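You operate a simulated robot arm through the tools that you are given. There is no shell and no other tool. Be economical: measure what you need, move in short steps, check, and stop when the job is done.

Carry out the task below with a simulated robot arm. There is one attempt and no reset: what you move stays moved.

TASK
Put the silver tin on the cream album. Then put one of the cedar blocks from the top of the landing table on the green soap.

It is judged by the outcome, as a careful person would: the job done as asked, and still so three seconds after it is handed in. It fails if anything else is knocked over, pushed out of place, dropped, spilled or broken.

THE ROBOT
A 6-joint arm with a two-finger parallel gripper, fixed in place. Base frame: the origin is at the foot of the arm, x ahead of it, y to its left, z up; the work surface is at about z = 0.76. Lengths are in m, angles in rad, forces in N, time in s.
With the tool pointing down near the work surface it reaches from about 0.24 to 0.64 m from the base axis. Its first joint turns from -1.152 to 1.152 rad. Payload 2.7 kg.
Tool frame: the origin (TCP) lies between the finger pads and is the grasp point; the fingertips stand 0.023 m ahead of it; z points along the fingers, y is the line along which they close. The gripper opens to 0.094 m. The fingers are 0.038 m wide and 0.01 m thick; the gripper's body (0.054 by 0.096 m) begins 0.039 m behind the TCP.
Orientation is that of the tool frame in the base frame, as a unit quaternion [x, y, z, w]. With the fingers straight down and closing along the base's y, the tool's x points along the base's -x, its y along +y and its z along -z.

THE INTERFACE
- The arm moves only by the tool servo_tool. Its arguments are lists of equal length, an entry for each row: "offset": the shift along the tool's x, y, z in units of 400 mm (1.0 is 400 mm), a list of three; "rot": the turn, a rotation vector about the tool's x, y, z in units of 120 degrees (1.0 is 120 degrees), a list of three. In form: {"offset": [[x, y, z], ...], "rot": [[wx, wy, wz], ...]}. A call has 1 to 8 rows; each row is the pose to reach, as a shift and turn from the pose commanded when the call began, along the tool's axes at that moment. "claw" is the gripper command, from -1 (shut) to 1 (fully open), values between in proportion, set as the call begins (left out, the last holds). A call with a number of a shift or a turn outside -1 to 1 is refused whole. A row lasts 0.2 s, in which the tool goes at most 0.05 m and 0.15 rad; a call with a longer step from one row to the next is refused whole, and so is a gripper value outside its range. A pose out of reach is approached as far as the arm can. The call stops where the force on the tool passes 40 N (or 10 N more than at its start, if that is more) or the arm is blocked; 0.2 s more then pass. The fingers move at their own pace (about 0.045 m/s each) and stop on an object; they squeeze with about 44 N. The grip force told is the motor's: it shows also when the fingers shut on nothing. Time passes only in rows, and 0.2 s behind the last, so rows that repeat a pose let the fingers close. It gives the time, the measured TCP pose, the force on the tool (base axes), the opening and the grip force at its end, in the units of the frame above (readings bear some noise).
- Cameras (640 x 400 px; columns grow to the right, rows downward): "scene" is fixed at [0.0757, -0.4592, 1.3872]; the picture's right is [0.64, -0.77, 0.00], its down [-0.56, -0.47, -0.68] and it looks along [0.52, 0.43, -0.74] (base axes); focal length 351 px, centre (320, 200). "wrist" rides on the gripper at [-0.039, 0, -0.044] in the tool frame; the picture's right is [0.00, -1.00, 0.00], its down [0.97, 0.00, -0.24] and it looks along [0.24, 0.00, 0.97] (tool axes); focal length 218 px, centre (320, 200).
- get_image(camera): a new picture of that camera. No time passes.
- point_at(camera, pixels): there is no depth. For up to 12 entries [column, row, z] of the newest picture of that camera ("zoom" is the newest enlarged one), the place [x, y] in the base frame at which the ray of that pixel passes the height z, good to about 0.003 m, but the place of the scene camera against the robot may be out by one fixed shift of up to 0.012 m in any direction. No time passes.
- close_up(camera, box): a new picture of the part [left, top, right, bottom] of that camera's present view, enlarged. No time passes.
- hand_in(): hands the job in; it is judged then, once.

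Work in short steps. Measure before you move; look again where a grasp or a placing could have gone wrong, and mend it. You have 80 turns and 54 pictures in all, the two below and enlarged ones among them. Open the gripper and draw the arm clear of the work before you hand the job in, unless the task says otherwise; then end with one line.

The tools are called after ">>>" as a command line: name --argument value ..., lists and objects as JSON in quotes. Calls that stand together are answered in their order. servo_tool: Moves the arm, as the interface text tells. Its arguments: {"type":"object","properties":{"offset":{"type":"array"},"rot":{"type":"array"},"claw":{"type":"number"}},"required":["offset","rot"]} The other tools are called the same way: get_image (camera) takes a picture; point_at (camera, pixels) gives the place at which the rays of pixels pass given heights; close_up (camera, box) takes an enlarged picture of a part of a camera's view; hand_in () hands the job in.

At the start:

```text
t: 0.0
tool_pos: [0.3937, -0.0953, 0.9773]
orientation: [0.0, 1.0, 0.001, 0.0]
contact_force: [1.3, -0.3, 0.8]
opening: 0.094
grip_force: 0.2
```

scene: 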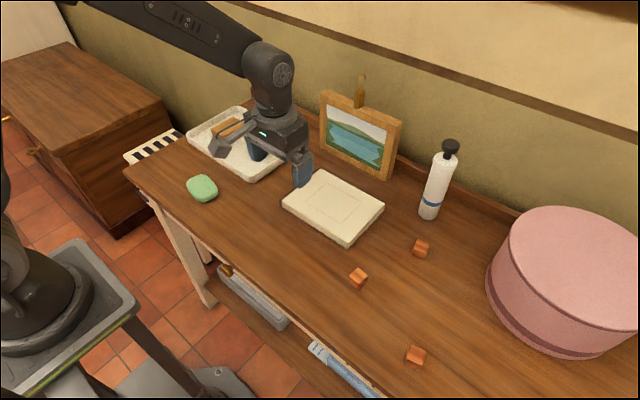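
wrist: 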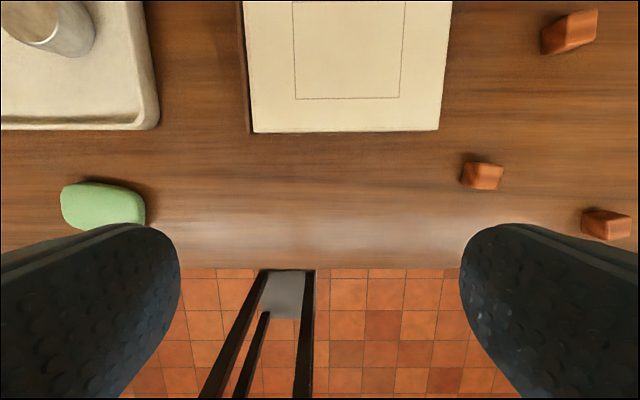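

The tin appears in the wrist view at about (50,20), on the tray; the cream album is at (345,60), the soap at (103,205), and the cedar blocks at (570,32), (482,176), (606,223). I'll move back and left/up for a better view of the tin.

>>> close_up --camera "scene" --box '[120, 80, 420, 268]'

>>> point_at --camera "wrist" --pixels '[[50, 20, 0.78], [103, 205, 0.77], [254, 132, 0.78], [438, 131, 0.78], [482, 176, 0.77], [606, 223, 0.77], [570, 32, 0.77]]'

>>> servo_tool --offset '[[0, 0.1, -0.05], [0, 0.2, -0.1], [0, 0.3, -0.15], [0, 0.38, -0.2]]' --rot '[[0, 0, 0], [0, 0, 0], [0, 0, 0], [0, 0, 0]]'

>>> get_image --camera "wrist"

>>> get_image --camera "scene"

```text
2.13 times, centred on (270, 174) of scene
```

zoom: 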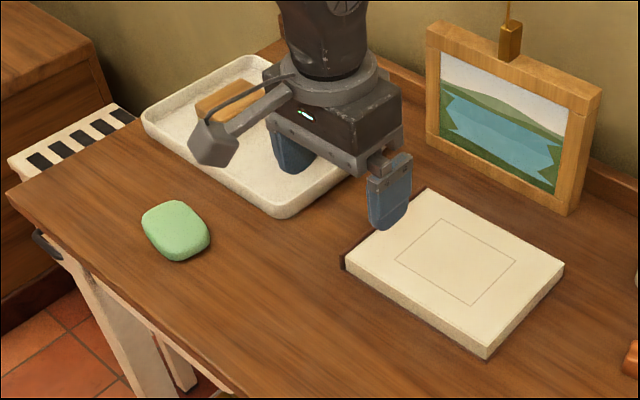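

```text
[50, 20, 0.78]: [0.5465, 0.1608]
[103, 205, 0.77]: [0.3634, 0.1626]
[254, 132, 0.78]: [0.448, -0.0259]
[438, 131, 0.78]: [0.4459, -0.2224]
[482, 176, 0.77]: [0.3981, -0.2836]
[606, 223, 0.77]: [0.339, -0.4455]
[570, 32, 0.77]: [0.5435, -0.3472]
```

```text
t: 1.0
tool_pos: [0.3943, 0.0538, 1.0573]
orientation: [0.001, 1.0, -0.001, -0.001]
contact_force: [0.6, 0.3, 0.8]
opening: 0.0941
grip_force: 0.0
```

```text
50 pictures are left
```

wrist: 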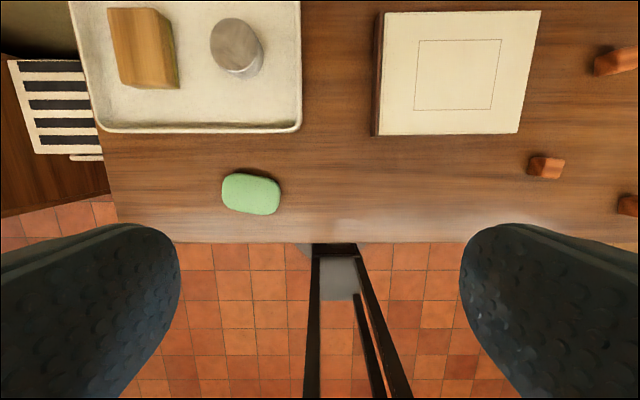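

```text
49 pictures are left
```

scene: 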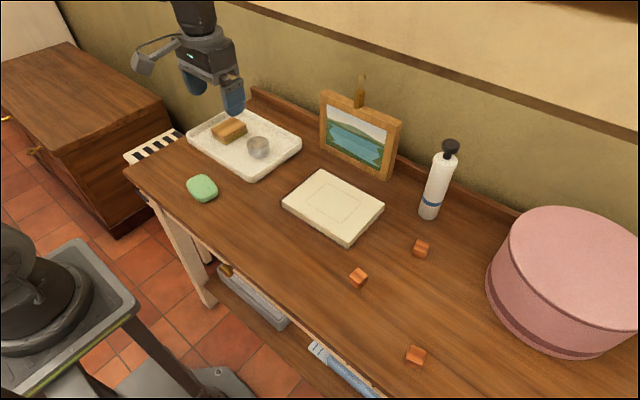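

The tin now shows at wrist (237,47) between the wooden block (145,48) and the tray rim. Enlarging to measure.

>>> close_up --camera "wrist" --box '[60, 0, 320, 162]'

>>> close_up --camera "scene" --box '[180, 90, 320, 178]'

>>> point_at --camera "scene" --pixels '[[258, 158, 0.765], [258, 142, 0.8], [246, 146, 0.8], [270, 148, 0.8], [358, 283, 0.76], [202, 188, 0.775], [320, 172, 0.785], [284, 206, 0.785], [345, 242, 0.785], [384, 208, 0.785]]'

>>> point_at --camera "wrist" --pixels '[[235, 42, 0.8], [245, 76, 0.765], [378, 135, 0.785], [519, 133, 0.785], [541, 12, 0.785], [384, 12, 0.785], [251, 194, 0.78], [178, 86, 0.765], [172, 12, 0.8]]'

```text
2.46 times, centred on (190, 81) of wrist
```

zoom: 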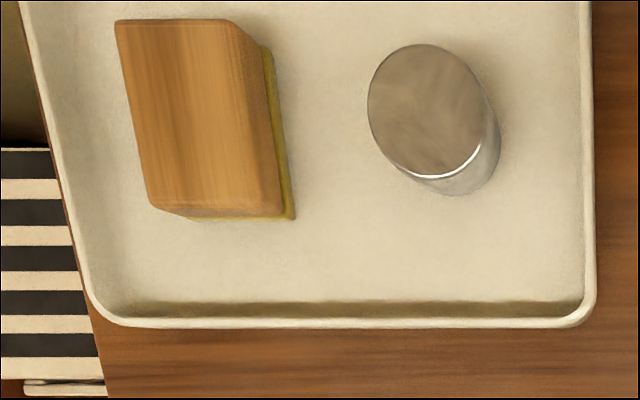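

```text
4.55 times, centred on (250, 134) of scene
```

zoom: 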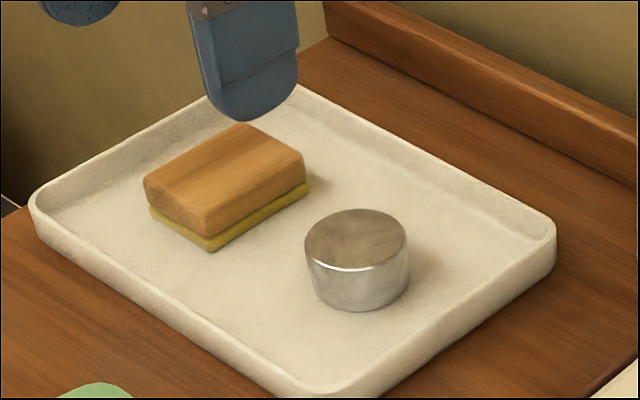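

```text
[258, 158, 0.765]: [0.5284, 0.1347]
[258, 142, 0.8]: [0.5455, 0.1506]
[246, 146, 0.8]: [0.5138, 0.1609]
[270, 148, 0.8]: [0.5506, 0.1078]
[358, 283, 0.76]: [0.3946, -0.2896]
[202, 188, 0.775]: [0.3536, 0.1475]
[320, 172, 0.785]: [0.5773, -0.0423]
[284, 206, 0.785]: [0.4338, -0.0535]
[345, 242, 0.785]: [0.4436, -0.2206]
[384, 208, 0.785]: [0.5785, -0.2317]
```

```text
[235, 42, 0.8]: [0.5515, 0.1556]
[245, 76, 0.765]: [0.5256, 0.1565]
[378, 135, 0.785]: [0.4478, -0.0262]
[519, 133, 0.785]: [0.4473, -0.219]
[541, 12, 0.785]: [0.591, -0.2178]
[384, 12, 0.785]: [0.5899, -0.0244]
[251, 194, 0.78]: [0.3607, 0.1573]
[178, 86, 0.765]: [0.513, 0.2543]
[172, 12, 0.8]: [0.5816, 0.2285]
```

Tin centre ≈ (0.549,0.156). I move above it for a vertical view.

>>> servo_tool --offset '[[-0.077, 0.05, 0.025], [-0.154, 0.1, 0.05], [-0.231, 0.15, 0.075], [-0.308, 0.2, 0.1], [-0.385, 0.25, 0.125], [-0.385, 0.25, 0.125]]' --rot '[[0, 0, 0], [0, 0, 0], [0, 0, 0], [0, 0, 0], [0, 0, 0], [0, 0, 0]]'

>>> get_image --camera "wrist"

```text
t: 2.4
tool_pos: [0.5449, 0.1573, 1.0077]
orientation: [-0.001, 1.0, 0.0, -0.001]
contact_force: [-0.4, -0.3, 0.3]
opening: 0.0939
grip_force: 0.1
```

```text
46 pictures are left
```

wrist: 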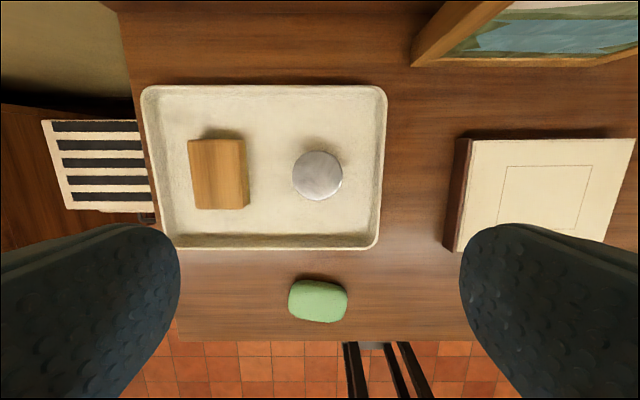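

Tin's top disc spans about cols 292–342, rows 151–199. Measuring it and the neighbours.

>>> point_at --camera "wrist" --pixels '[[317, 175, 0.8], [292, 176, 0.8], [342, 176, 0.8], [317, 151, 0.8], [316, 199, 0.77], [380, 176, 0.775], [248, 205, 0.77], [245, 140, 0.8], [320, 235, 0.775], [318, 300, 0.775], [320, 88, 0.78]]'

>>> close_up --camera "wrist" --box '[240, 120, 400, 220]'

```text
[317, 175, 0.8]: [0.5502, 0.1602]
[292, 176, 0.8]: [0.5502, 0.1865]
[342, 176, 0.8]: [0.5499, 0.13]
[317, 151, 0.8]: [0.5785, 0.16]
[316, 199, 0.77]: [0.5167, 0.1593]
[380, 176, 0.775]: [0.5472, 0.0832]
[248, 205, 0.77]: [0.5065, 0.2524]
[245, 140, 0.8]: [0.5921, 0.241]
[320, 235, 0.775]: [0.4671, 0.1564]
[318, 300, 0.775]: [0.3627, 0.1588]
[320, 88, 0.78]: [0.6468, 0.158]
```

```text
4.00 times, centred on (320, 170) of wrist
```

zoom: 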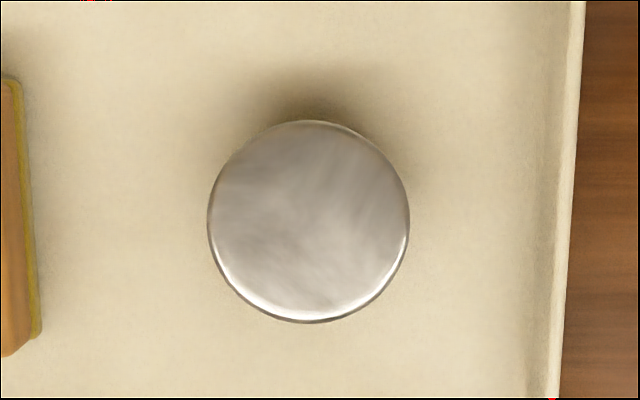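

Tin: centre (0.550,0.158), about 0.056 across; rim (y≈0.085) and sponge (y≈0.24) clear the fingers. Descending to TCP z≈0.797.

>>> servo_tool --offset '[[-0.012, 0.002, 0.1], [-0.012, 0.002, 0.2], [-0.012, 0.002, 0.3], [-0.012, 0.002, 0.4], [-0.012, 0.002, 0.46], [-0.012, 0.002, 0.5], [-0.012, 0.002, 0.52], [-0.012, 0.002, 0.52]]' --rot '[[0, 0, 0], [0, 0, 0], [0, 0, 0], [0, 0, 0], [0, 0, 0], [0, 0, 0], [0, 0, 0], [0, 0, 0]]'

>>> get_image --camera "wrist"

>>> close_up --camera "scene" --box '[180, 80, 320, 180]'

```text
t: 4.2
tool_pos: [0.5523, 0.1564, 0.7995]
orientation: [0.0, 1.0, 0.0, -0.001]
contact_force: [0.0, 0.1, -0.7]
opening: 0.0937
grip_force: 0.0
```

```text
44 pictures are left
```

wrist: 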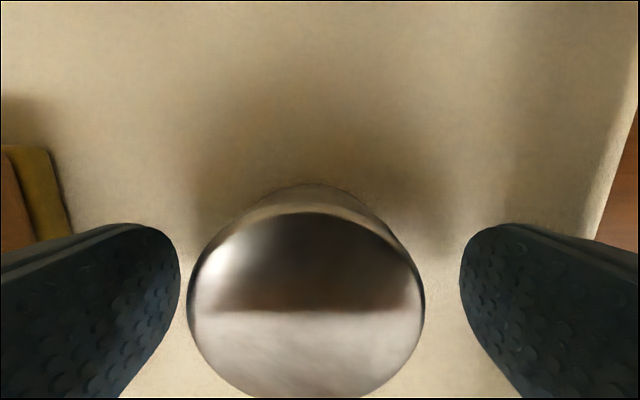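

```text
4.00 times, centred on (250, 130) of scene
```

zoom: 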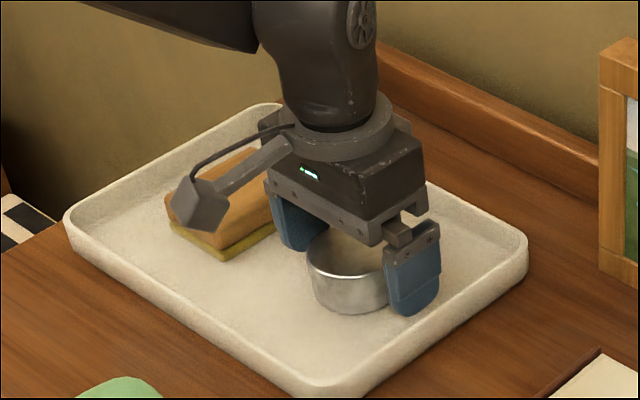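

Tin sits between the fingers, slightly to the left (col 307). Verifying x before shutting.

>>> point_at --camera "wrist" --pixels '[[307, 305, 0.8], [307, 305, 0.795], [307, 212, 0.8], [307, 398, 0.8], [190, 300, 0.8], [425, 300, 0.8]]'

```text
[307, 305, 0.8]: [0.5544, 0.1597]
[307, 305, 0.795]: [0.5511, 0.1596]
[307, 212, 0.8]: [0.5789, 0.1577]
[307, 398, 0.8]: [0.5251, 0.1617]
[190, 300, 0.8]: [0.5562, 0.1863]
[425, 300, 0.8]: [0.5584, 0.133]
```

Centred well (y 0.1597 vs 0.157; shifting 0.0025 m), now closing.

>>> servo_tool --offset '[[0, 0.006, 0], [0, 0.006, 0], [0, 0.006, 0], [0, 0.006, 0], [0, 0.006, 0]]' --rot '[[0, 0, 0], [0, 0, 0], [0, 0, 0], [0, 0, 0], [0, 0, 0]]' --claw -1

```text
t: 5.4
tool_pos: [0.553, 0.1599, 0.8005]
orientation: [0.001, 1.0, 0.0, 0.0]
contact_force: [-0.1, 0.5, 1.1]
opening: 0.0587
grip_force: 44.0
```

Gripped at 0.0587. Lifting straight up 0.1 m and checking.

>>> servo_tool --offset '[[0, 0, -0.03], [0, 0, -0.1], [0, 0, -0.18], [0, 0, -0.25], [0, 0, -0.25]]' --rot '[[0, 0, 0], [0, 0, 0], [0, 0, 0], [0, 0, 0], [0, 0, 0]]'

>>> get_image --camera "scene"

```text
t: 6.6
tool_pos: [0.5516, 0.1589, 0.8995]
orientation: [0.0, 1.0, 0.0, -0.001]
contact_force: [-0.8, 0.2, -0.4]
opening: 0.0001
grip_force: 42.1
```

```text
42 pictures are left
```

scene: 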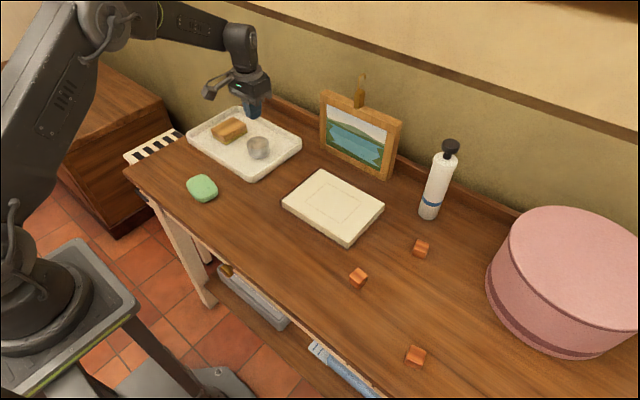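

The grip slipped: fingers shut on nothing, the tin still stands in the tray at (258,147). Opening and looking again.

>>> servo_tool --offset '[[0, 0, 0], [0, 0, 0], [0, 0, 0], [0, 0, 0], [0, 0, 0], [0, 0, 0]]' --rot '[[0, 0, 0], [0, 0, 0], [0, 0, 0], [0, 0, 0], [0, 0, 0], [0, 0, 0]]' --claw 1

>>> get_image --camera "wrist"

>>> close_up --camera "scene" --box '[226, 122, 298, 167]'

```text
t: 8.0
tool_pos: [0.5518, 0.1598, 0.8995]
orientation: [0.0, 1.0, 0.0, -0.001]
contact_force: [-0.2, 0.9, 0.3]
opening: 0.094
grip_force: 0.1
```

```text
41 pictures are left
```

wrist: 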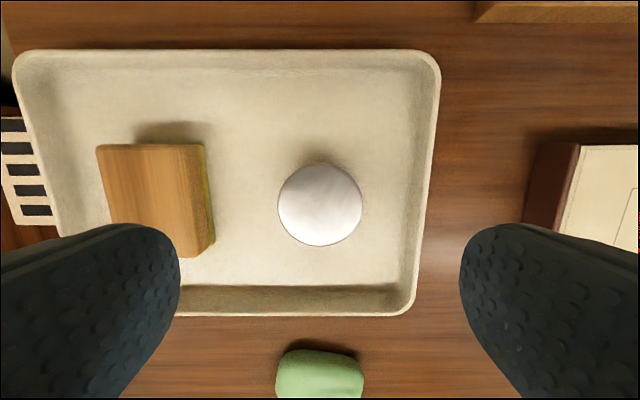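

```text
8.89 times, centred on (262, 144) of scene
```

zoom: 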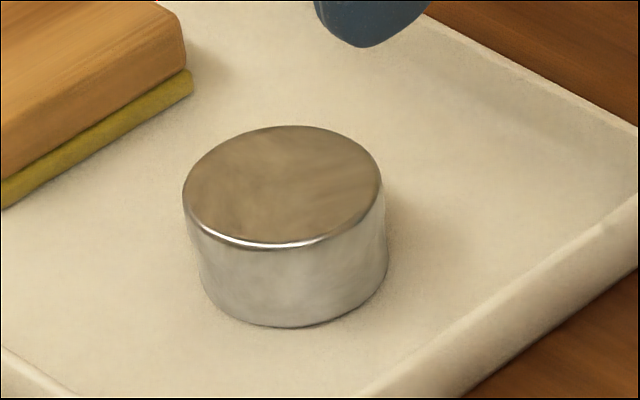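

The tin is about 0.035 m tall and unmoved. I'll grip lower and lift much more slowly, reading the force.

>>> servo_tool --offset '[[0, 0, 0.08], [0, 0, 0.16], [0, 0, 0.22], [0, 0, 0.25], [0, 0, 0.26], [0, 0, 0.267], [0, 0, 0.267]]' --rot '[[0, 0, 0], [0, 0, 0], [0, 0, 0], [0, 0, 0], [0, 0, 0], [0, 0, 0], [0, 0, 0]]'

>>> servo_tool --offset '[[0, 0, 0.005], [0, 0, 0.01], [0, 0, 0.01]]' --rot '[[0, 0, 0], [0, 0, 0], [0, 0, 0]]'

```text
t: 9.6
tool_pos: [0.5525, 0.1589, 0.7931]
orientation: [0.001, 1.0, 0.0, 0.0]
contact_force: [-0.7, 0.0, -0.5]
opening: 0.0938
grip_force: 0.0
```

```text
t: 10.4
tool_pos: [0.5528, 0.1566, 0.7892]
orientation: [0.0, 1.0, 0.0, 0.0]
contact_force: [-1.0, -0.2, 0.2]
opening: 0.094
grip_force: 0.1
```

No contact at TCP 0.789. Closing here, waiting for the grip to settle.

>>> servo_tool --offset '[[0, 0, 0], [0, 0, 0], [0, 0, 0], [0, 0, 0], [0, 0, 0], [0, 0, 0]]' --rot '[[0, 0, 0], [0, 0, 0], [0, 0, 0], [0, 0, 0], [0, 0, 0], [0, 0, 0]]' --claw -1

>>> servo_tool --offset '[[0, 0, -0.003], [0, 0, -0.006], [0, 0, -0.009], [0, 0, -0.012], [0, 0, -0.015], [0, 0, -0.018], [0, 0, -0.021], [0, 0, -0.024]]' --rot '[[0, 0, 0], [0, 0, 0], [0, 0, 0], [0, 0, 0], [0, 0, 0], [0, 0, 0], [0, 0, 0], [0, 0, 0]]'

>>> close_up --camera "scene" --box '[210, 100, 306, 160]'

```text
t: 11.8
tool_pos: [0.5531, 0.1598, 0.7886]
orientation: [0.0, 1.0, 0.0, -0.001]
contact_force: [0.3, 0.5, 0.9]
opening: 0.0587
grip_force: 43.9
```

```text
t: 13.6
tool_pos: [0.5523, 0.159, 0.7983]
orientation: [-0.001, 1.0, 0.0, 0.0]
contact_force: [-0.9, -0.1, -1.5]
opening: 0.0586
grip_force: 44.1
```

```text
6.67 times, centred on (258, 130) of scene
```

zoom: 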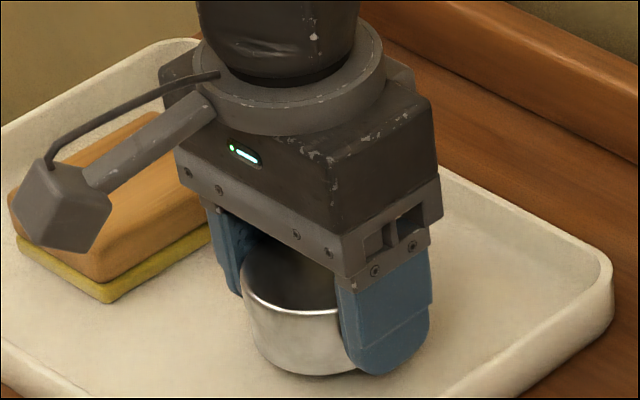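

The opening holds and force shows about −1.5 N; the tin may be held. Continuing slowly.

>>> servo_tool --offset '[[0, 0, -0.005], [0, 0, -0.01], [0, 0, -0.015], [0, 0, -0.02], [0, 0, -0.025], [0, 0, -0.03], [0, 0, -0.035], [0, 0, -0.04]]' --rot '[[0, 0, 0], [0, 0, 0], [0, 0, 0], [0, 0, 0], [0, 0, 0], [0, 0, 0], [0, 0, 0], [0, 0, 0]]'

>>> close_up --camera "scene" --box '[210, 100, 306, 160]'

```text
t: 15.4
tool_pos: [0.5535, 0.1586, 0.8146]
orientation: [0.001, 1.0, 0.0, 0.0]
contact_force: [-0.6, 0.3, -0.2]
opening: 0.0588
grip_force: 44.0
```

```text
6.67 times, centred on (258, 130) of scene
```

zoom: 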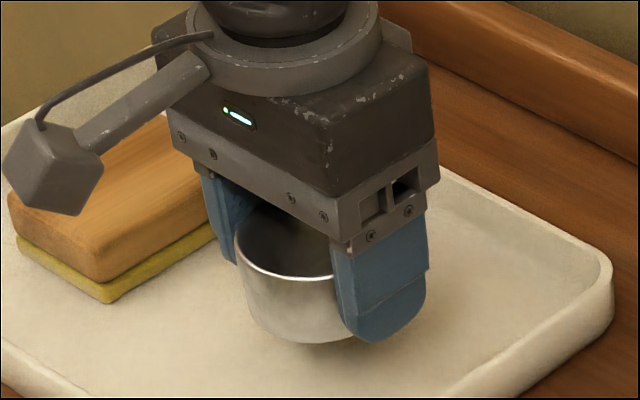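

The tin is up with the fingers. Raise further gently.

>>> servo_tool --offset '[[0, 0, -0.008], [0, 0, -0.02], [0, 0, -0.035], [0, 0, -0.05], [0, 0, -0.065], [0, 0, -0.08], [0, 0, -0.092], [0, 0, -0.1]]' --rot '[[0, 0, 0], [0, 0, 0], [0, 0, 0], [0, 0, 0], [0, 0, 0], [0, 0, 0], [0, 0, 0], [0, 0, 0]]'

>>> close_up --camera "scene" --box '[210, 80, 306, 140]'

```text
t: 17.2
tool_pos: [0.5531, 0.1585, 0.8558]
orientation: [0.001, 1.0, 0.0, 0.0]
contact_force: [0.7, 0.4, -1.3]
opening: 0.0588
grip_force: 44.0
```

```text
6.67 times, centred on (258, 110) of scene
```

zoom: 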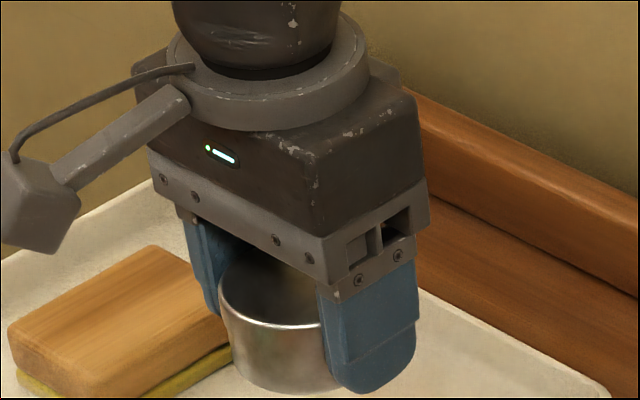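

Still held. Carrying gently toward the album centre (0.517,−0.122), first half.

>>> servo_tool --offset '[[0.002, -0.015, 0], [0.007, -0.05, 0], [0.014, -0.1, 0], [0.021, -0.155, 0], [0.029, -0.21, 0], [0.037, -0.265, 0], [0.043, -0.315, 0], [0.048, -0.35, 0]]' --rot '[[0, 0, 0], [0, 0, 0], [0, 0, 0], [0, 0, 0], [0, 0, 0], [0, 0, 0], [0, 0, 0], [0, 0, 0]]'

>>> servo_tool --offset '[[0.002, -0.015, 0], [0.007, -0.05, 0], [0.014, -0.1, 0], [0.021, -0.155, 0], [0.029, -0.21, 0], [0.037, -0.265, 0], [0.043, -0.315, 0], [0.046, -0.35, 0]]' --rot '[[0, 0, 0], [0, 0, 0], [0, 0, 0], [0, 0, 0], [0, 0, 0], [0, 0, 0], [0, 0, 0], [0, 0, 0]]'

>>> get_image --camera "scene"

>>> get_image --camera "wrist"

```text
t: 19.0
tool_pos: [0.5347, 0.0176, 0.8545]
orientation: [0.001, 1.0, 0.0, 0.0]
contact_force: [-0.4, -0.5, -0.2]
opening: 0.0589
grip_force: 43.9
```

```text
t: 20.8
tool_pos: [0.5142, -0.1202, 0.8544]
orientation: [0.0, 1.0, 0.0, 0.0]
contact_force: [0.2, 0.0, -1.4]
opening: 0.0587
grip_force: 44.0
```

```text
36 pictures are left
```

scene: 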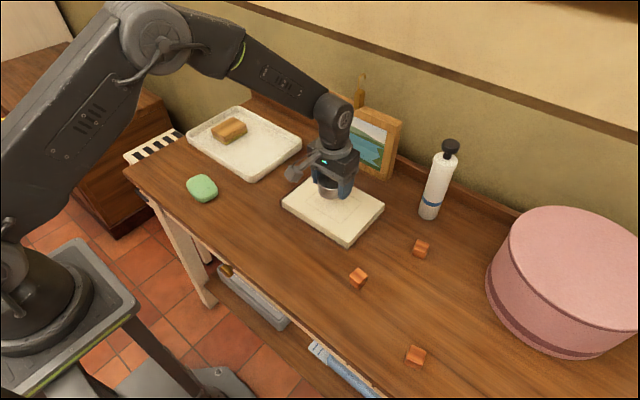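

```text
35 pictures are left
```

wrist: 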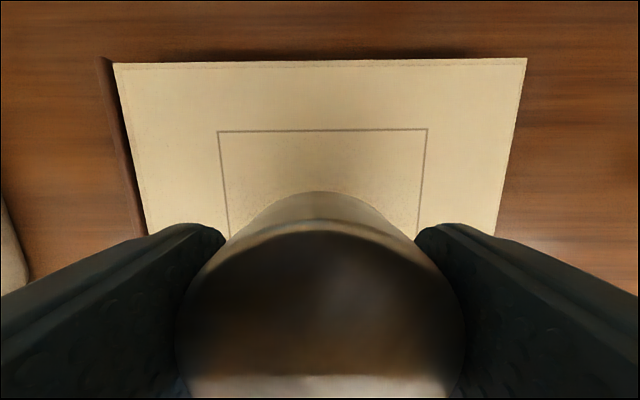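

Centred over the album with the tin held. Lowering gently, then feeling for contact.

>>> servo_tool --offset '[[0, 0, 0.01], [0, 0, 0.025], [0, 0, 0.04], [0, 0, 0.055], [0, 0, 0.07], [0, 0, 0.08], [0, 0, 0.085], [0, 0, 0.085]]' --rot '[[0, 0, 0], [0, 0, 0], [0, 0, 0], [0, 0, 0], [0, 0, 0], [0, 0, 0], [0, 0, 0], [0, 0, 0]]'

>>> close_up --camera "scene" --box '[280, 140, 400, 215]'

```text
t: 22.6
tool_pos: [0.5152, -0.1206, 0.8203]
orientation: [0.0, 1.0, 0.0, 0.001]
contact_force: [1.1, -0.5, -1.4]
opening: 0.0588
grip_force: 43.7
```

```text
5.33 times, centred on (340, 178) of scene
```

zoom: 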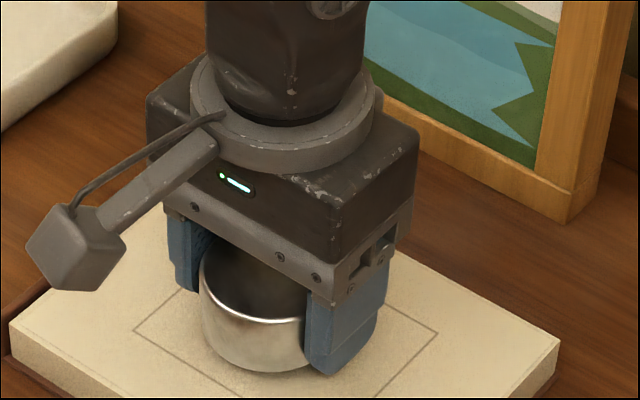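

Continue lowering about 1 mm per row, watching force.

>>> servo_tool --offset '[[0, 0, 0.003], [0, 0, 0.006], [0, 0, 0.009], [0, 0, 0.012], [0, 0, 0.015], [0, 0, 0.018], [0, 0, 0.018]]' --rot '[[0, 0, 0], [0, 0, 0], [0, 0, 0], [0, 0, 0], [0, 0, 0], [0, 0, 0], [0, 0, 0]]'

>>> servo_tool --offset '[[0, 0, 0.002], [0, 0, 0.004], [0, 0, 0.006], [0, 0, 0.008], [0, 0, 0.01]]' --rot '[[0, 0, 0], [0, 0, 0], [0, 0, 0], [0, 0, 0], [0, 0, 0]]'

>>> close_up --camera "scene" --box '[280, 140, 400, 215]'

```text
t: 24.2
tool_pos: [0.5159, -0.121, 0.8139]
orientation: [-0.001, 1.0, 0.0, 0.0]
contact_force: [-0.2, -0.1, -0.9]
opening: 0.0588
grip_force: 43.8
```

```text
t: 25.4
tool_pos: [0.5148, -0.1199, 0.8095]
orientation: [0.0, 1.0, 0.0, -0.001]
contact_force: [-0.9, -0.5, 4.2]
opening: 0.0587
grip_force: 44.1
```

```text
5.33 times, centred on (340, 178) of scene
```

zoom: 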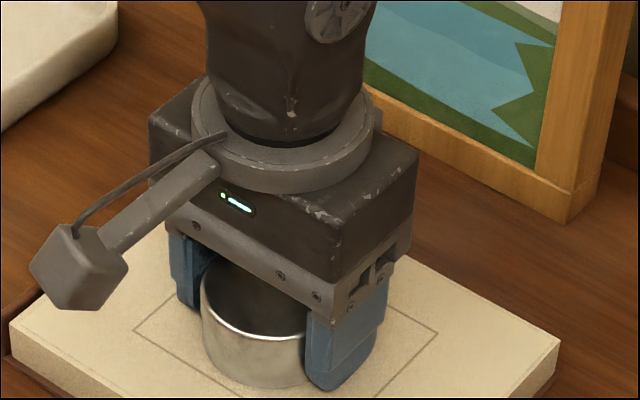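

Contact (+4.2 N): the tin rests on the album. Opening, then rising straight up.

>>> servo_tool --offset '[[0, 0, 0], [0, 0, 0], [0, 0, 0], [0, 0, 0]]' --rot '[[0, 0, 0], [0, 0, 0], [0, 0, 0], [0, 0, 0]]' --claw 1

>>> servo_tool --offset '[[0, 0, -0.03], [0, 0, -0.1], [0, 0, -0.2], [0, 0, -0.3], [0, 0, -0.4]]' --rot '[[0, 0, 0], [0, 0, 0], [0, 0, 0], [0, 0, 0], [0, 0, 0]]'

>>> get_image --camera "scene"

>>> get_image --camera "wrist"

```text
t: 26.4
tool_pos: [0.5159, -0.1225, 0.8103]
orientation: [0.0, 1.0, 0.0, 0.0]
contact_force: [-0.6, 0.1, 0.4]
opening: 0.094
grip_force: 0.1
```

```text
t: 27.6
tool_pos: [0.5165, -0.1193, 0.9695]
orientation: [0.0, 1.0, 0.0, 0.0]
contact_force: [-0.2, -0.3, 0.7]
opening: 0.0942
grip_force: 0.0
```

```text
32 pictures are left
```

scene: 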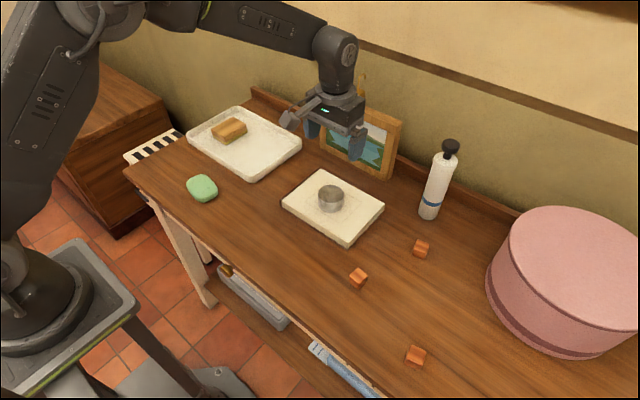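

```text
31 pictures are left
```

wrist: 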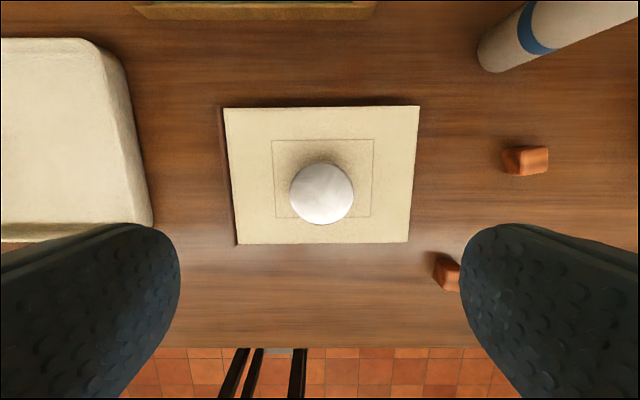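

Tin stands in the middle of the album. Next, the near block at about (0.397,−0.285): moving above it to look.

>>> servo_tool --offset '[[0.06, -0.08, 0], [0.12, -0.16, 0], [0.18, -0.24, 0], [0.24, -0.33, 0], [0.29, -0.41, 0], [0.29, -0.41, 0]]' --rot '[[0, 0, 0], [0, 0, 0], [0, 0, 0], [0, 0, 0], [0, 0, 0], [0, 0, 0]]'

>>> get_image --camera "wrist"

>>> close_up --camera "wrist" --box '[260, 120, 388, 200]'

>>> close_up --camera "scene" --box '[326, 257, 390, 297]'

```text
t: 29.0
tool_pos: [0.3979, -0.2854, 0.9683]
orientation: [0.001, 1.0, 0.0, 0.0]
contact_force: [0.5, 0.8, -0.2]
opening: 0.0942
grip_force: 0.1
```

```text
30 pictures are left
```

wrist: 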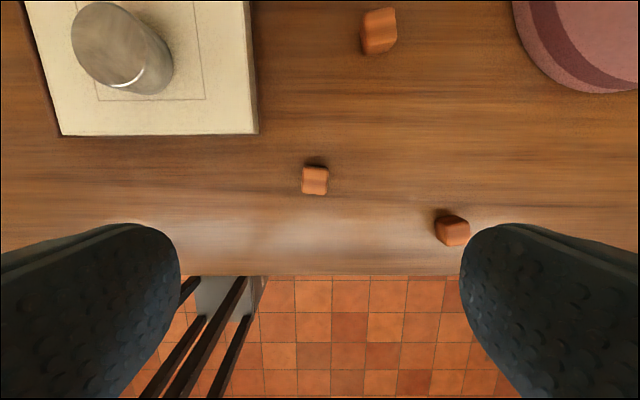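

```text
5.00 times, centred on (324, 160) of wrist
```

zoom: 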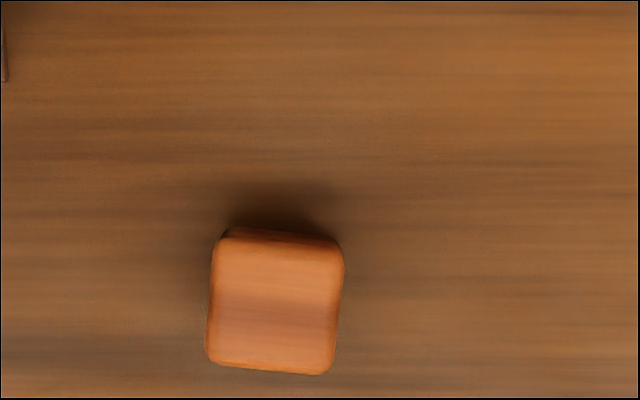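

```text
10.00 times, centred on (358, 277) of scene
```

zoom: 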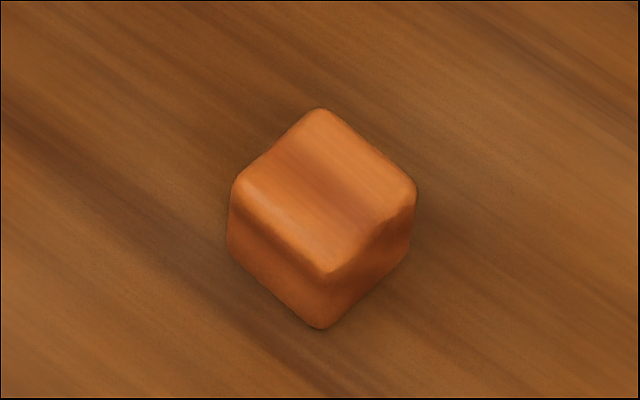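

The block is a cube of about 0.026 m, turned ~5° clockwise in the picture, centre at (315,180). Measuring.

>>> point_at --camera "wrist" --pixels '[[315, 181, 0.785], [302.5, 182, 0.785], [328, 181, 0.785], [315, 168, 0.785], [315, 194, 0.785]]'

```text
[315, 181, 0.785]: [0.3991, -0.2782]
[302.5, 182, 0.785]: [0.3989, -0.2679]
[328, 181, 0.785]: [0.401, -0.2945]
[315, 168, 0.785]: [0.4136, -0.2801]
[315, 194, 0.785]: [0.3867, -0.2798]
```

Centre (0.400,−0.280). Descending with a 5° turn to TCP z≈0.790.

>>> servo_tool --offset '[[-0.005, 0.0125, 0.1], [-0.005, 0.0125, 0.2], [-0.005, 0.0125, 0.3], [-0.005, 0.0125, 0.38], [-0.005, 0.0125, 0.42], [-0.005, 0.0125, 0.44], [-0.005, 0.0125, 0.446], [-0.005, 0.0125, 0.446]]' --rot '[[0, 0, 0.02], [0, 0, 0.04], [0, 0, 0.04], [0, 0, 0.04], [0, 0, 0.04], [0, 0, 0.04], [0, 0, 0.04], [0, 0, 0.04]]'

>>> get_image --camera "wrist"

```text
t: 30.8
tool_pos: [0.402, -0.2792, 0.7907]
orientation: [0.043, 0.999, 0.0, 0.0]
contact_force: [0.4, 0.2, 0.1]
opening: 0.0942
grip_force: 0.1
```

```text
27 pictures are left
```

wrist: 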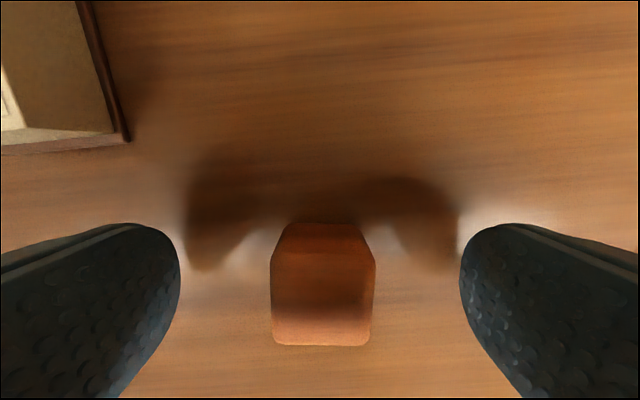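

The block is square to and centred between the pads. Closing, then lifting gently.

>>> servo_tool --offset '[[0, 0, 0], [0, 0, 0], [0, 0, 0], [0, 0, 0], [0, 0, 0], [0, 0, 0], [0, 0, 0], [0, 0, 0]]' --rot '[[0, 0, 0], [0, 0, 0], [0, 0, 0], [0, 0, 0], [0, 0, 0], [0, 0, 0], [0, 0, 0], [0, 0, 0]]' --claw -1

>>> servo_tool --offset '[[0, 0, -0.005], [0, 0, -0.015], [0, 0, -0.03], [0, 0, -0.06], [0, 0, -0.1], [0, 0, -0.15], [0, 0, -0.19], [0, 0, -0.21]]' --rot '[[0, 0, 0], [0, 0, 0], [0, 0, 0], [0, 0, 0], [0, 0, 0], [0, 0, 0], [0, 0, 0], [0, 0, 0]]'

>>> close_up --camera "scene" --box '[260, 160, 420, 260]'

```text
t: 32.6
tool_pos: [0.4015, -0.2794, 0.7911]
orientation: [0.041, 0.999, 0.0, 0.0]
contact_force: [-0.8, 0.0, 0.1]
opening: 0.0263
grip_force: 43.7
```

```text
t: 34.4
tool_pos: [0.4003, -0.2793, 0.8744]
orientation: [0.041, 0.999, 0.0, -0.001]
contact_force: [-0.9, -0.6, -0.8]
opening: 0.0265
grip_force: 44.0
```

```text
4.00 times, centred on (340, 210) of scene
```

zoom: 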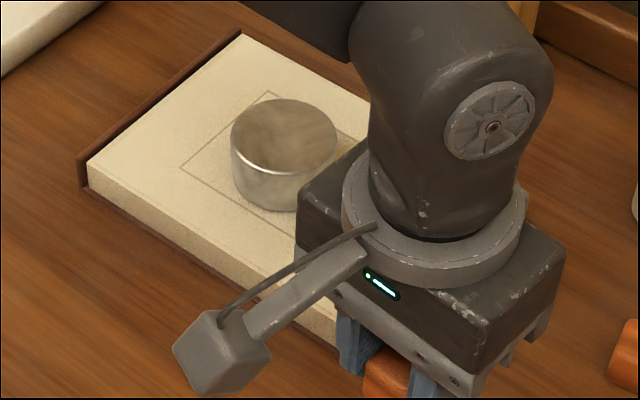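

Block held. First raise, draw x back to 0.36 and undo the turn, then sweep left to over the soap (0.361,0.158).

>>> servo_tool --offset '[[0.02, -0.002, -0.02], [0.05, -0.004, -0.05], [0.08, -0.007, -0.08], [0.1, -0.0084, -0.1]]' --rot '[[0, 0, -0.01], [0, 0, -0.02], [0, 0, -0.03], [0, 0, -0.04]]'

>>> servo_tool --offset '[[0, 0.02, 0], [0, 0.08, 0], [0, 0.16, 0], [0, 0.25, 0], [0, 0.34, 0], [0, 0.43, 0], [0, 0.51, 0], [0, 0.56, 0]]' --rot '[[0, 0, 0], [0, 0, 0], [0, 0, 0], [0, 0, 0], [0, 0, 0], [0, 0, 0], [0, 0, 0], [0, 0, 0]]'

>>> servo_tool --offset '[[0, 0.02, 0], [0, 0.08, 0], [0, 0.16, 0], [0, 0.25, 0], [0, 0.34, 0], [0, 0.42, 0], [0, 0.45, 0], [0, 0.45, 0]]' --rot '[[0, 0, 0], [0, 0, 0], [0, 0, 0], [0, 0, 0], [0, 0, 0], [0, 0, 0], [0, 0, 0], [0, 0, 0]]'

>>> get_image --camera "wrist"

>>> get_image --camera "scene"

```text
t: 35.4
tool_pos: [0.3608, -0.2789, 0.915]
orientation: [0.001, 1.0, 0.0, 0.001]
contact_force: [-0.6, 0.4, -1.3]
opening: 0.0265
grip_force: 43.8
```

```text
t: 37.2
tool_pos: [0.3597, -0.0548, 0.9146]
orientation: [0.0, 1.0, 0.0, -0.001]
contact_force: [0.7, 0.3, 0.0]
opening: 0.0266
grip_force: 43.7
```

```text
t: 39.0
tool_pos: [0.3604, 0.1241, 0.9147]
orientation: [-0.001, 1.0, 0.001, 0.0]
contact_force: [-0.5, -0.3, -0.4]
opening: 0.0264
grip_force: 43.6
```

```text
25 pictures are left
```

wrist: 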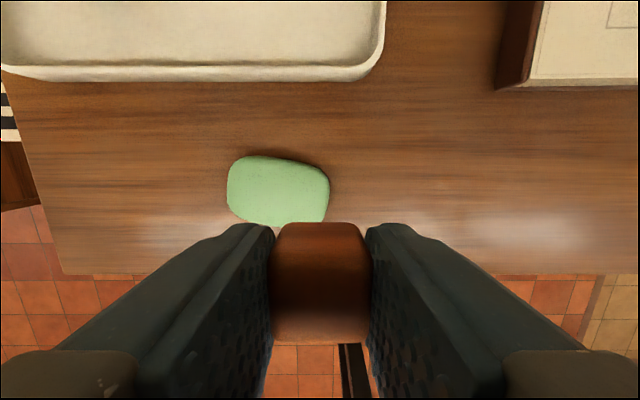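

```text
24 pictures are left
```

scene: 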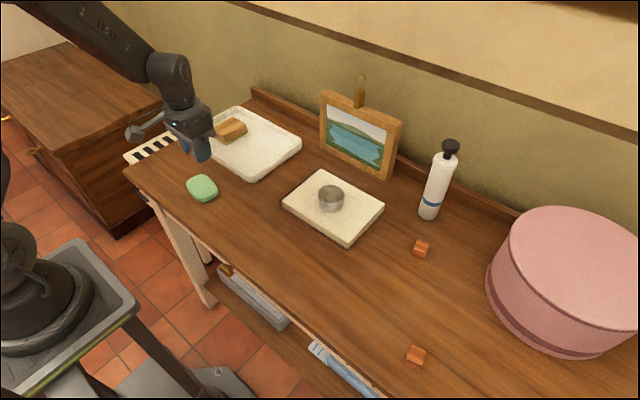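

Soap spans cols 226–330, rows 155–226, fully in view. Measuring it and its shape.

>>> point_at --camera "wrist" --pixels '[[278, 190, 0.775], [278, 190, 0.785], [226, 190, 0.77], [330, 190, 0.77], [278, 156, 0.77], [278, 227, 0.77]]'

>>> close_up --camera "scene" --box '[170, 165, 234, 205]'

>>> close_up --camera "wrist" --box '[198, 140, 358, 240]'

```text
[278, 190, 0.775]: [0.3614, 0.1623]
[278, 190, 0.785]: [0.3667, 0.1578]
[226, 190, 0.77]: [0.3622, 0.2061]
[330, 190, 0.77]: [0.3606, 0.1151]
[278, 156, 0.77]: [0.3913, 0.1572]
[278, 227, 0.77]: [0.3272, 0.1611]
```

```text
10.00 times, centred on (202, 185) of scene
```

zoom: 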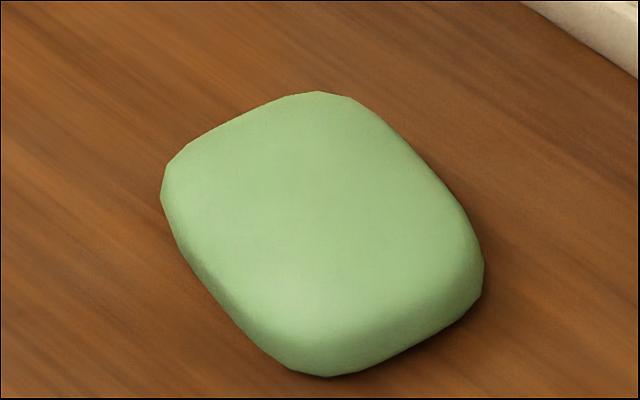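

```text
4.00 times, centred on (278, 190) of wrist
```

zoom: 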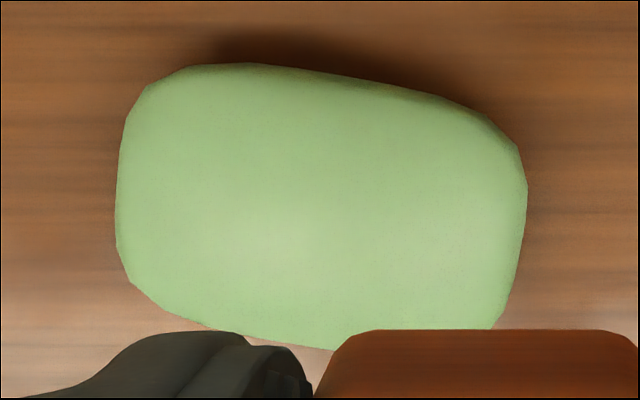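

Soap centre ≈ (0.361,0.160), flat-topped. Shifting over it and lowering to TCP 0.835.

>>> servo_tool --offset '[[0, 0.03, 0], [0, 0.07, 0.0], [0, 0.09, 0.02], [0, 0.09, 0.06], [0, 0.09, 0.11], [0, 0.09, 0.16], [0, 0.09, 0.195], [0, 0.09, 0.2]]' --rot '[[0, 0, 0], [0, 0, 0], [0, 0, 0], [0, 0, 0], [0, 0, 0], [0, 0, 0], [0, 0, 0], [0, 0, 0]]'

>>> close_up --camera "scene" --box '[150, 135, 262, 205]'

>>> get_image --camera "wrist"

```text
t: 40.8
tool_pos: [0.3605, 0.1591, 0.8343]
orientation: [0.0, 1.0, 0.001, 0.0]
contact_force: [0.9, 0.0, 0.5]
opening: 0.0264
grip_force: 43.8
```

```text
5.71 times, centred on (206, 170) of scene
```

zoom: 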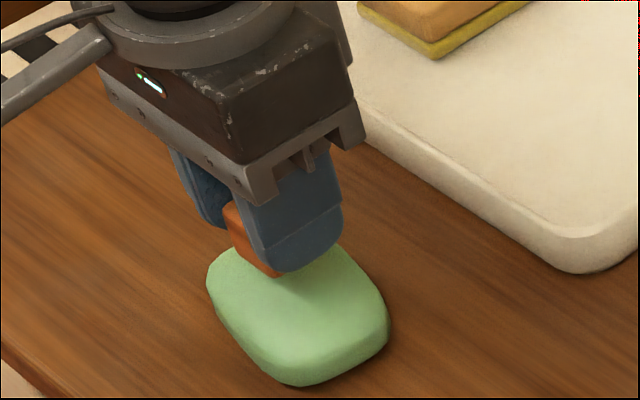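

```text
20 pictures are left
```

wrist: 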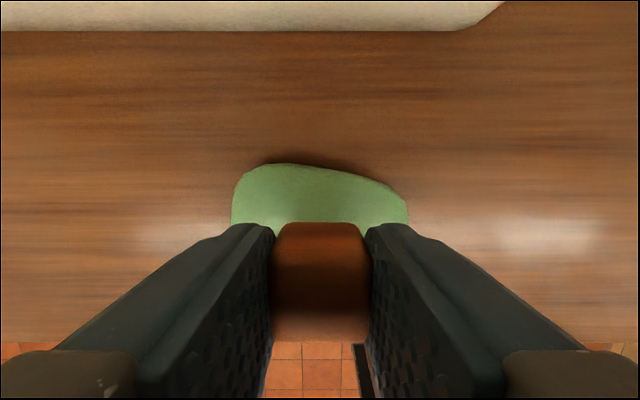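

Block centred over the soap (cols 231–408, block at 320). Lowering in small steps, feeling for contact.

>>> servo_tool --offset '[[0, 0, 0.005], [0, 0, 0.01], [0, 0, 0.015], [0, 0, 0.02], [0, 0, 0.025], [0, 0, 0.025]]' --rot '[[0, 0, 0], [0, 0, 0], [0, 0, 0], [0, 0, 0], [0, 0, 0], [0, 0, 0]]'

>>> servo_tool --offset '[[0, 0, 0.002], [0, 0, 0.004], [0, 0, 0.006], [0, 0, 0.008], [0, 0, 0.01], [0, 0, 0.01]]' --rot '[[0, 0, 0], [0, 0, 0], [0, 0, 0], [0, 0, 0], [0, 0, 0], [0, 0, 0]]'

>>> close_up --camera "scene" --box '[150, 135, 262, 205]'

```text
t: 42.2
tool_pos: [0.3618, 0.1604, 0.8256]
orientation: [0.001, 1.0, 0.0, 0.001]
contact_force: [-0.3, 0.2, -0.5]
opening: 0.0266
grip_force: 44.5
```

```text
t: 43.6
tool_pos: [0.3604, 0.1602, 0.8219]
orientation: [-0.001, 1.0, 0.0, 0.0]
contact_force: [-0.2, 1.2, 0.0]
opening: 0.0263
grip_force: 44.2
```

```text
5.71 times, centred on (206, 170) of scene
```

zoom: 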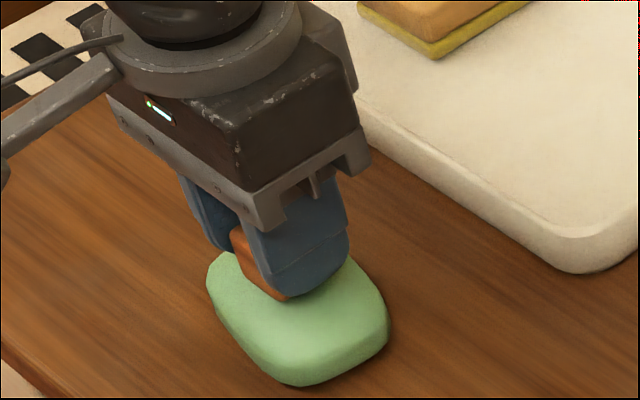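

No contact yet; continuing in 0.8 mm steps.

>>> servo_tool --offset '[[0, 0, 0.002], [0, 0, 0.004], [0, 0, 0.006], [0, 0, 0.008], [0, 0, 0.008]]' --rot '[[0, 0, 0], [0, 0, 0], [0, 0, 0], [0, 0, 0], [0, 0, 0]]'

```text
t: 44.8
tool_pos: [0.3612, 0.1596, 0.8188]
orientation: [-0.001, 1.0, 0.0, 0.0]
contact_force: [-0.6, 0.9, 2.5]
opening: 0.0266
grip_force: 43.6
```

Possible contact (+2.5 N); one more small step to confirm.

>>> servo_tool --offset '[[0, 0, 0.002], [0, 0, 0.002]]' --rot '[[0, 0, 0], [0, 0, 0]]'

>>> close_up --camera "scene" --box '[166, 155, 246, 205]'

```text
t: 45.4
tool_pos: [0.3613, 0.1603, 0.8187]
orientation: [0.0, 1.0, 0.0, 0.001]
contact_force: [-0.6, 0.0, 12.7]
opening: 0.0264
grip_force: 44.2
```

```text
8.00 times, centred on (206, 180) of scene
```

zoom: 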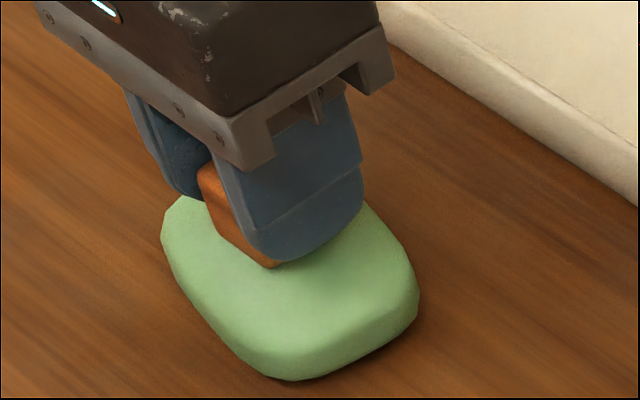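

Firm contact (12.7 N). Easing 0.8 mm, opening, then rising.

>>> servo_tool --offset '[[0, 0, -0.002], [0, 0, -0.002]]' --rot '[[0, 0, 0], [0, 0, 0]]'

>>> servo_tool --offset '[[0, 0, 0], [0, 0, 0], [0, 0, 0], [0, 0, 0], [0, 0, 0]]' --rot '[[0, 0, 0], [0, 0, 0], [0, 0, 0], [0, 0, 0], [0, 0, 0]]' --claw 1

>>> servo_tool --offset '[[0, 0, -0.03], [0, 0, -0.1], [0, 0, -0.2], [0, 0, -0.3], [0, 0, -0.4], [0, 0, -0.4]]' --rot '[[0, 0, 0], [0, 0, 0], [0, 0, 0], [0, 0, 0], [0, 0, 0], [0, 0, 0]]'

>>> get_image --camera "wrist"

>>> get_image --camera "scene"

>>> close_up --camera "scene" --box '[166, 155, 246, 205]'

```text
t: 46.0
tool_pos: [0.3619, 0.1605, 0.8179]
orientation: [0.0, 1.0, 0.0, 0.0]
contact_force: [0.7, -0.8, 2.6]
opening: 0.0267
grip_force: 44.2
```

```text
t: 47.2
tool_pos: [0.3614, 0.1589, 0.8195]
orientation: [0.0, 1.0, 0.0, 0.0]
contact_force: [0.2, -0.3, -0.1]
opening: 0.0941
grip_force: 0.1
```

```text
t: 48.6
tool_pos: [0.3614, 0.1601, 0.9812]
orientation: [0.001, 1.0, 0.0, 0.0]
contact_force: [-1.2, 0.4, -1.4]
opening: 0.0938
grip_force: 0.2
```

```text
17 pictures are left
```

wrist: 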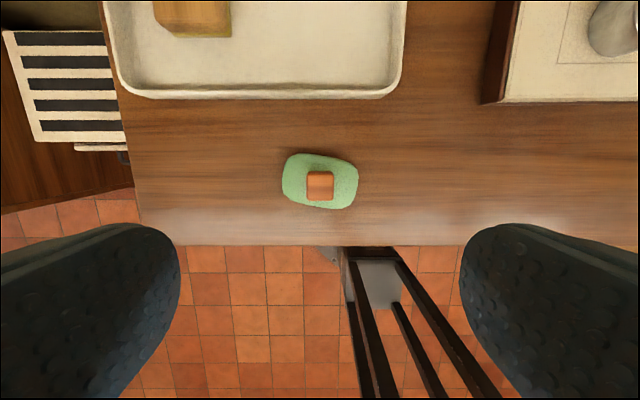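

```text
16 pictures are left
```

scene: 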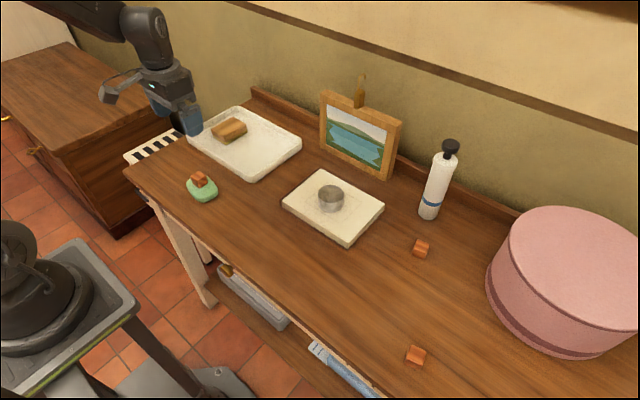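

```text
8.00 times, centred on (206, 180) of scene
```

zoom: 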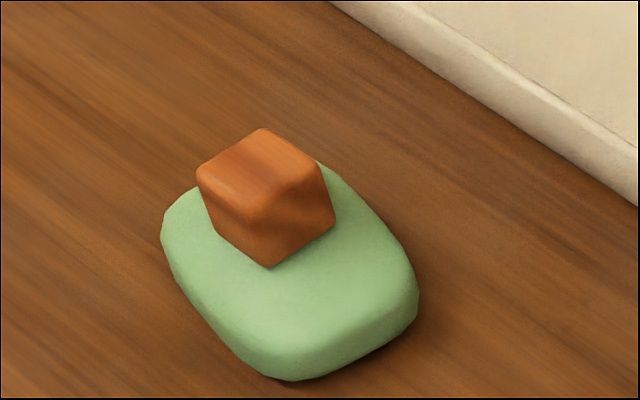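

The block rests flat on the soap, the tin sits centred on the album, everything else is in place, and the gripper is open and clear above.

>>> hand_in

```text
The job is handed in.
```

The silver tin is on the cream album and a cedar block from the table top is on the green soap. The first try at the tin slipped, but the tin stayed where it was and nothing else was disturbed.
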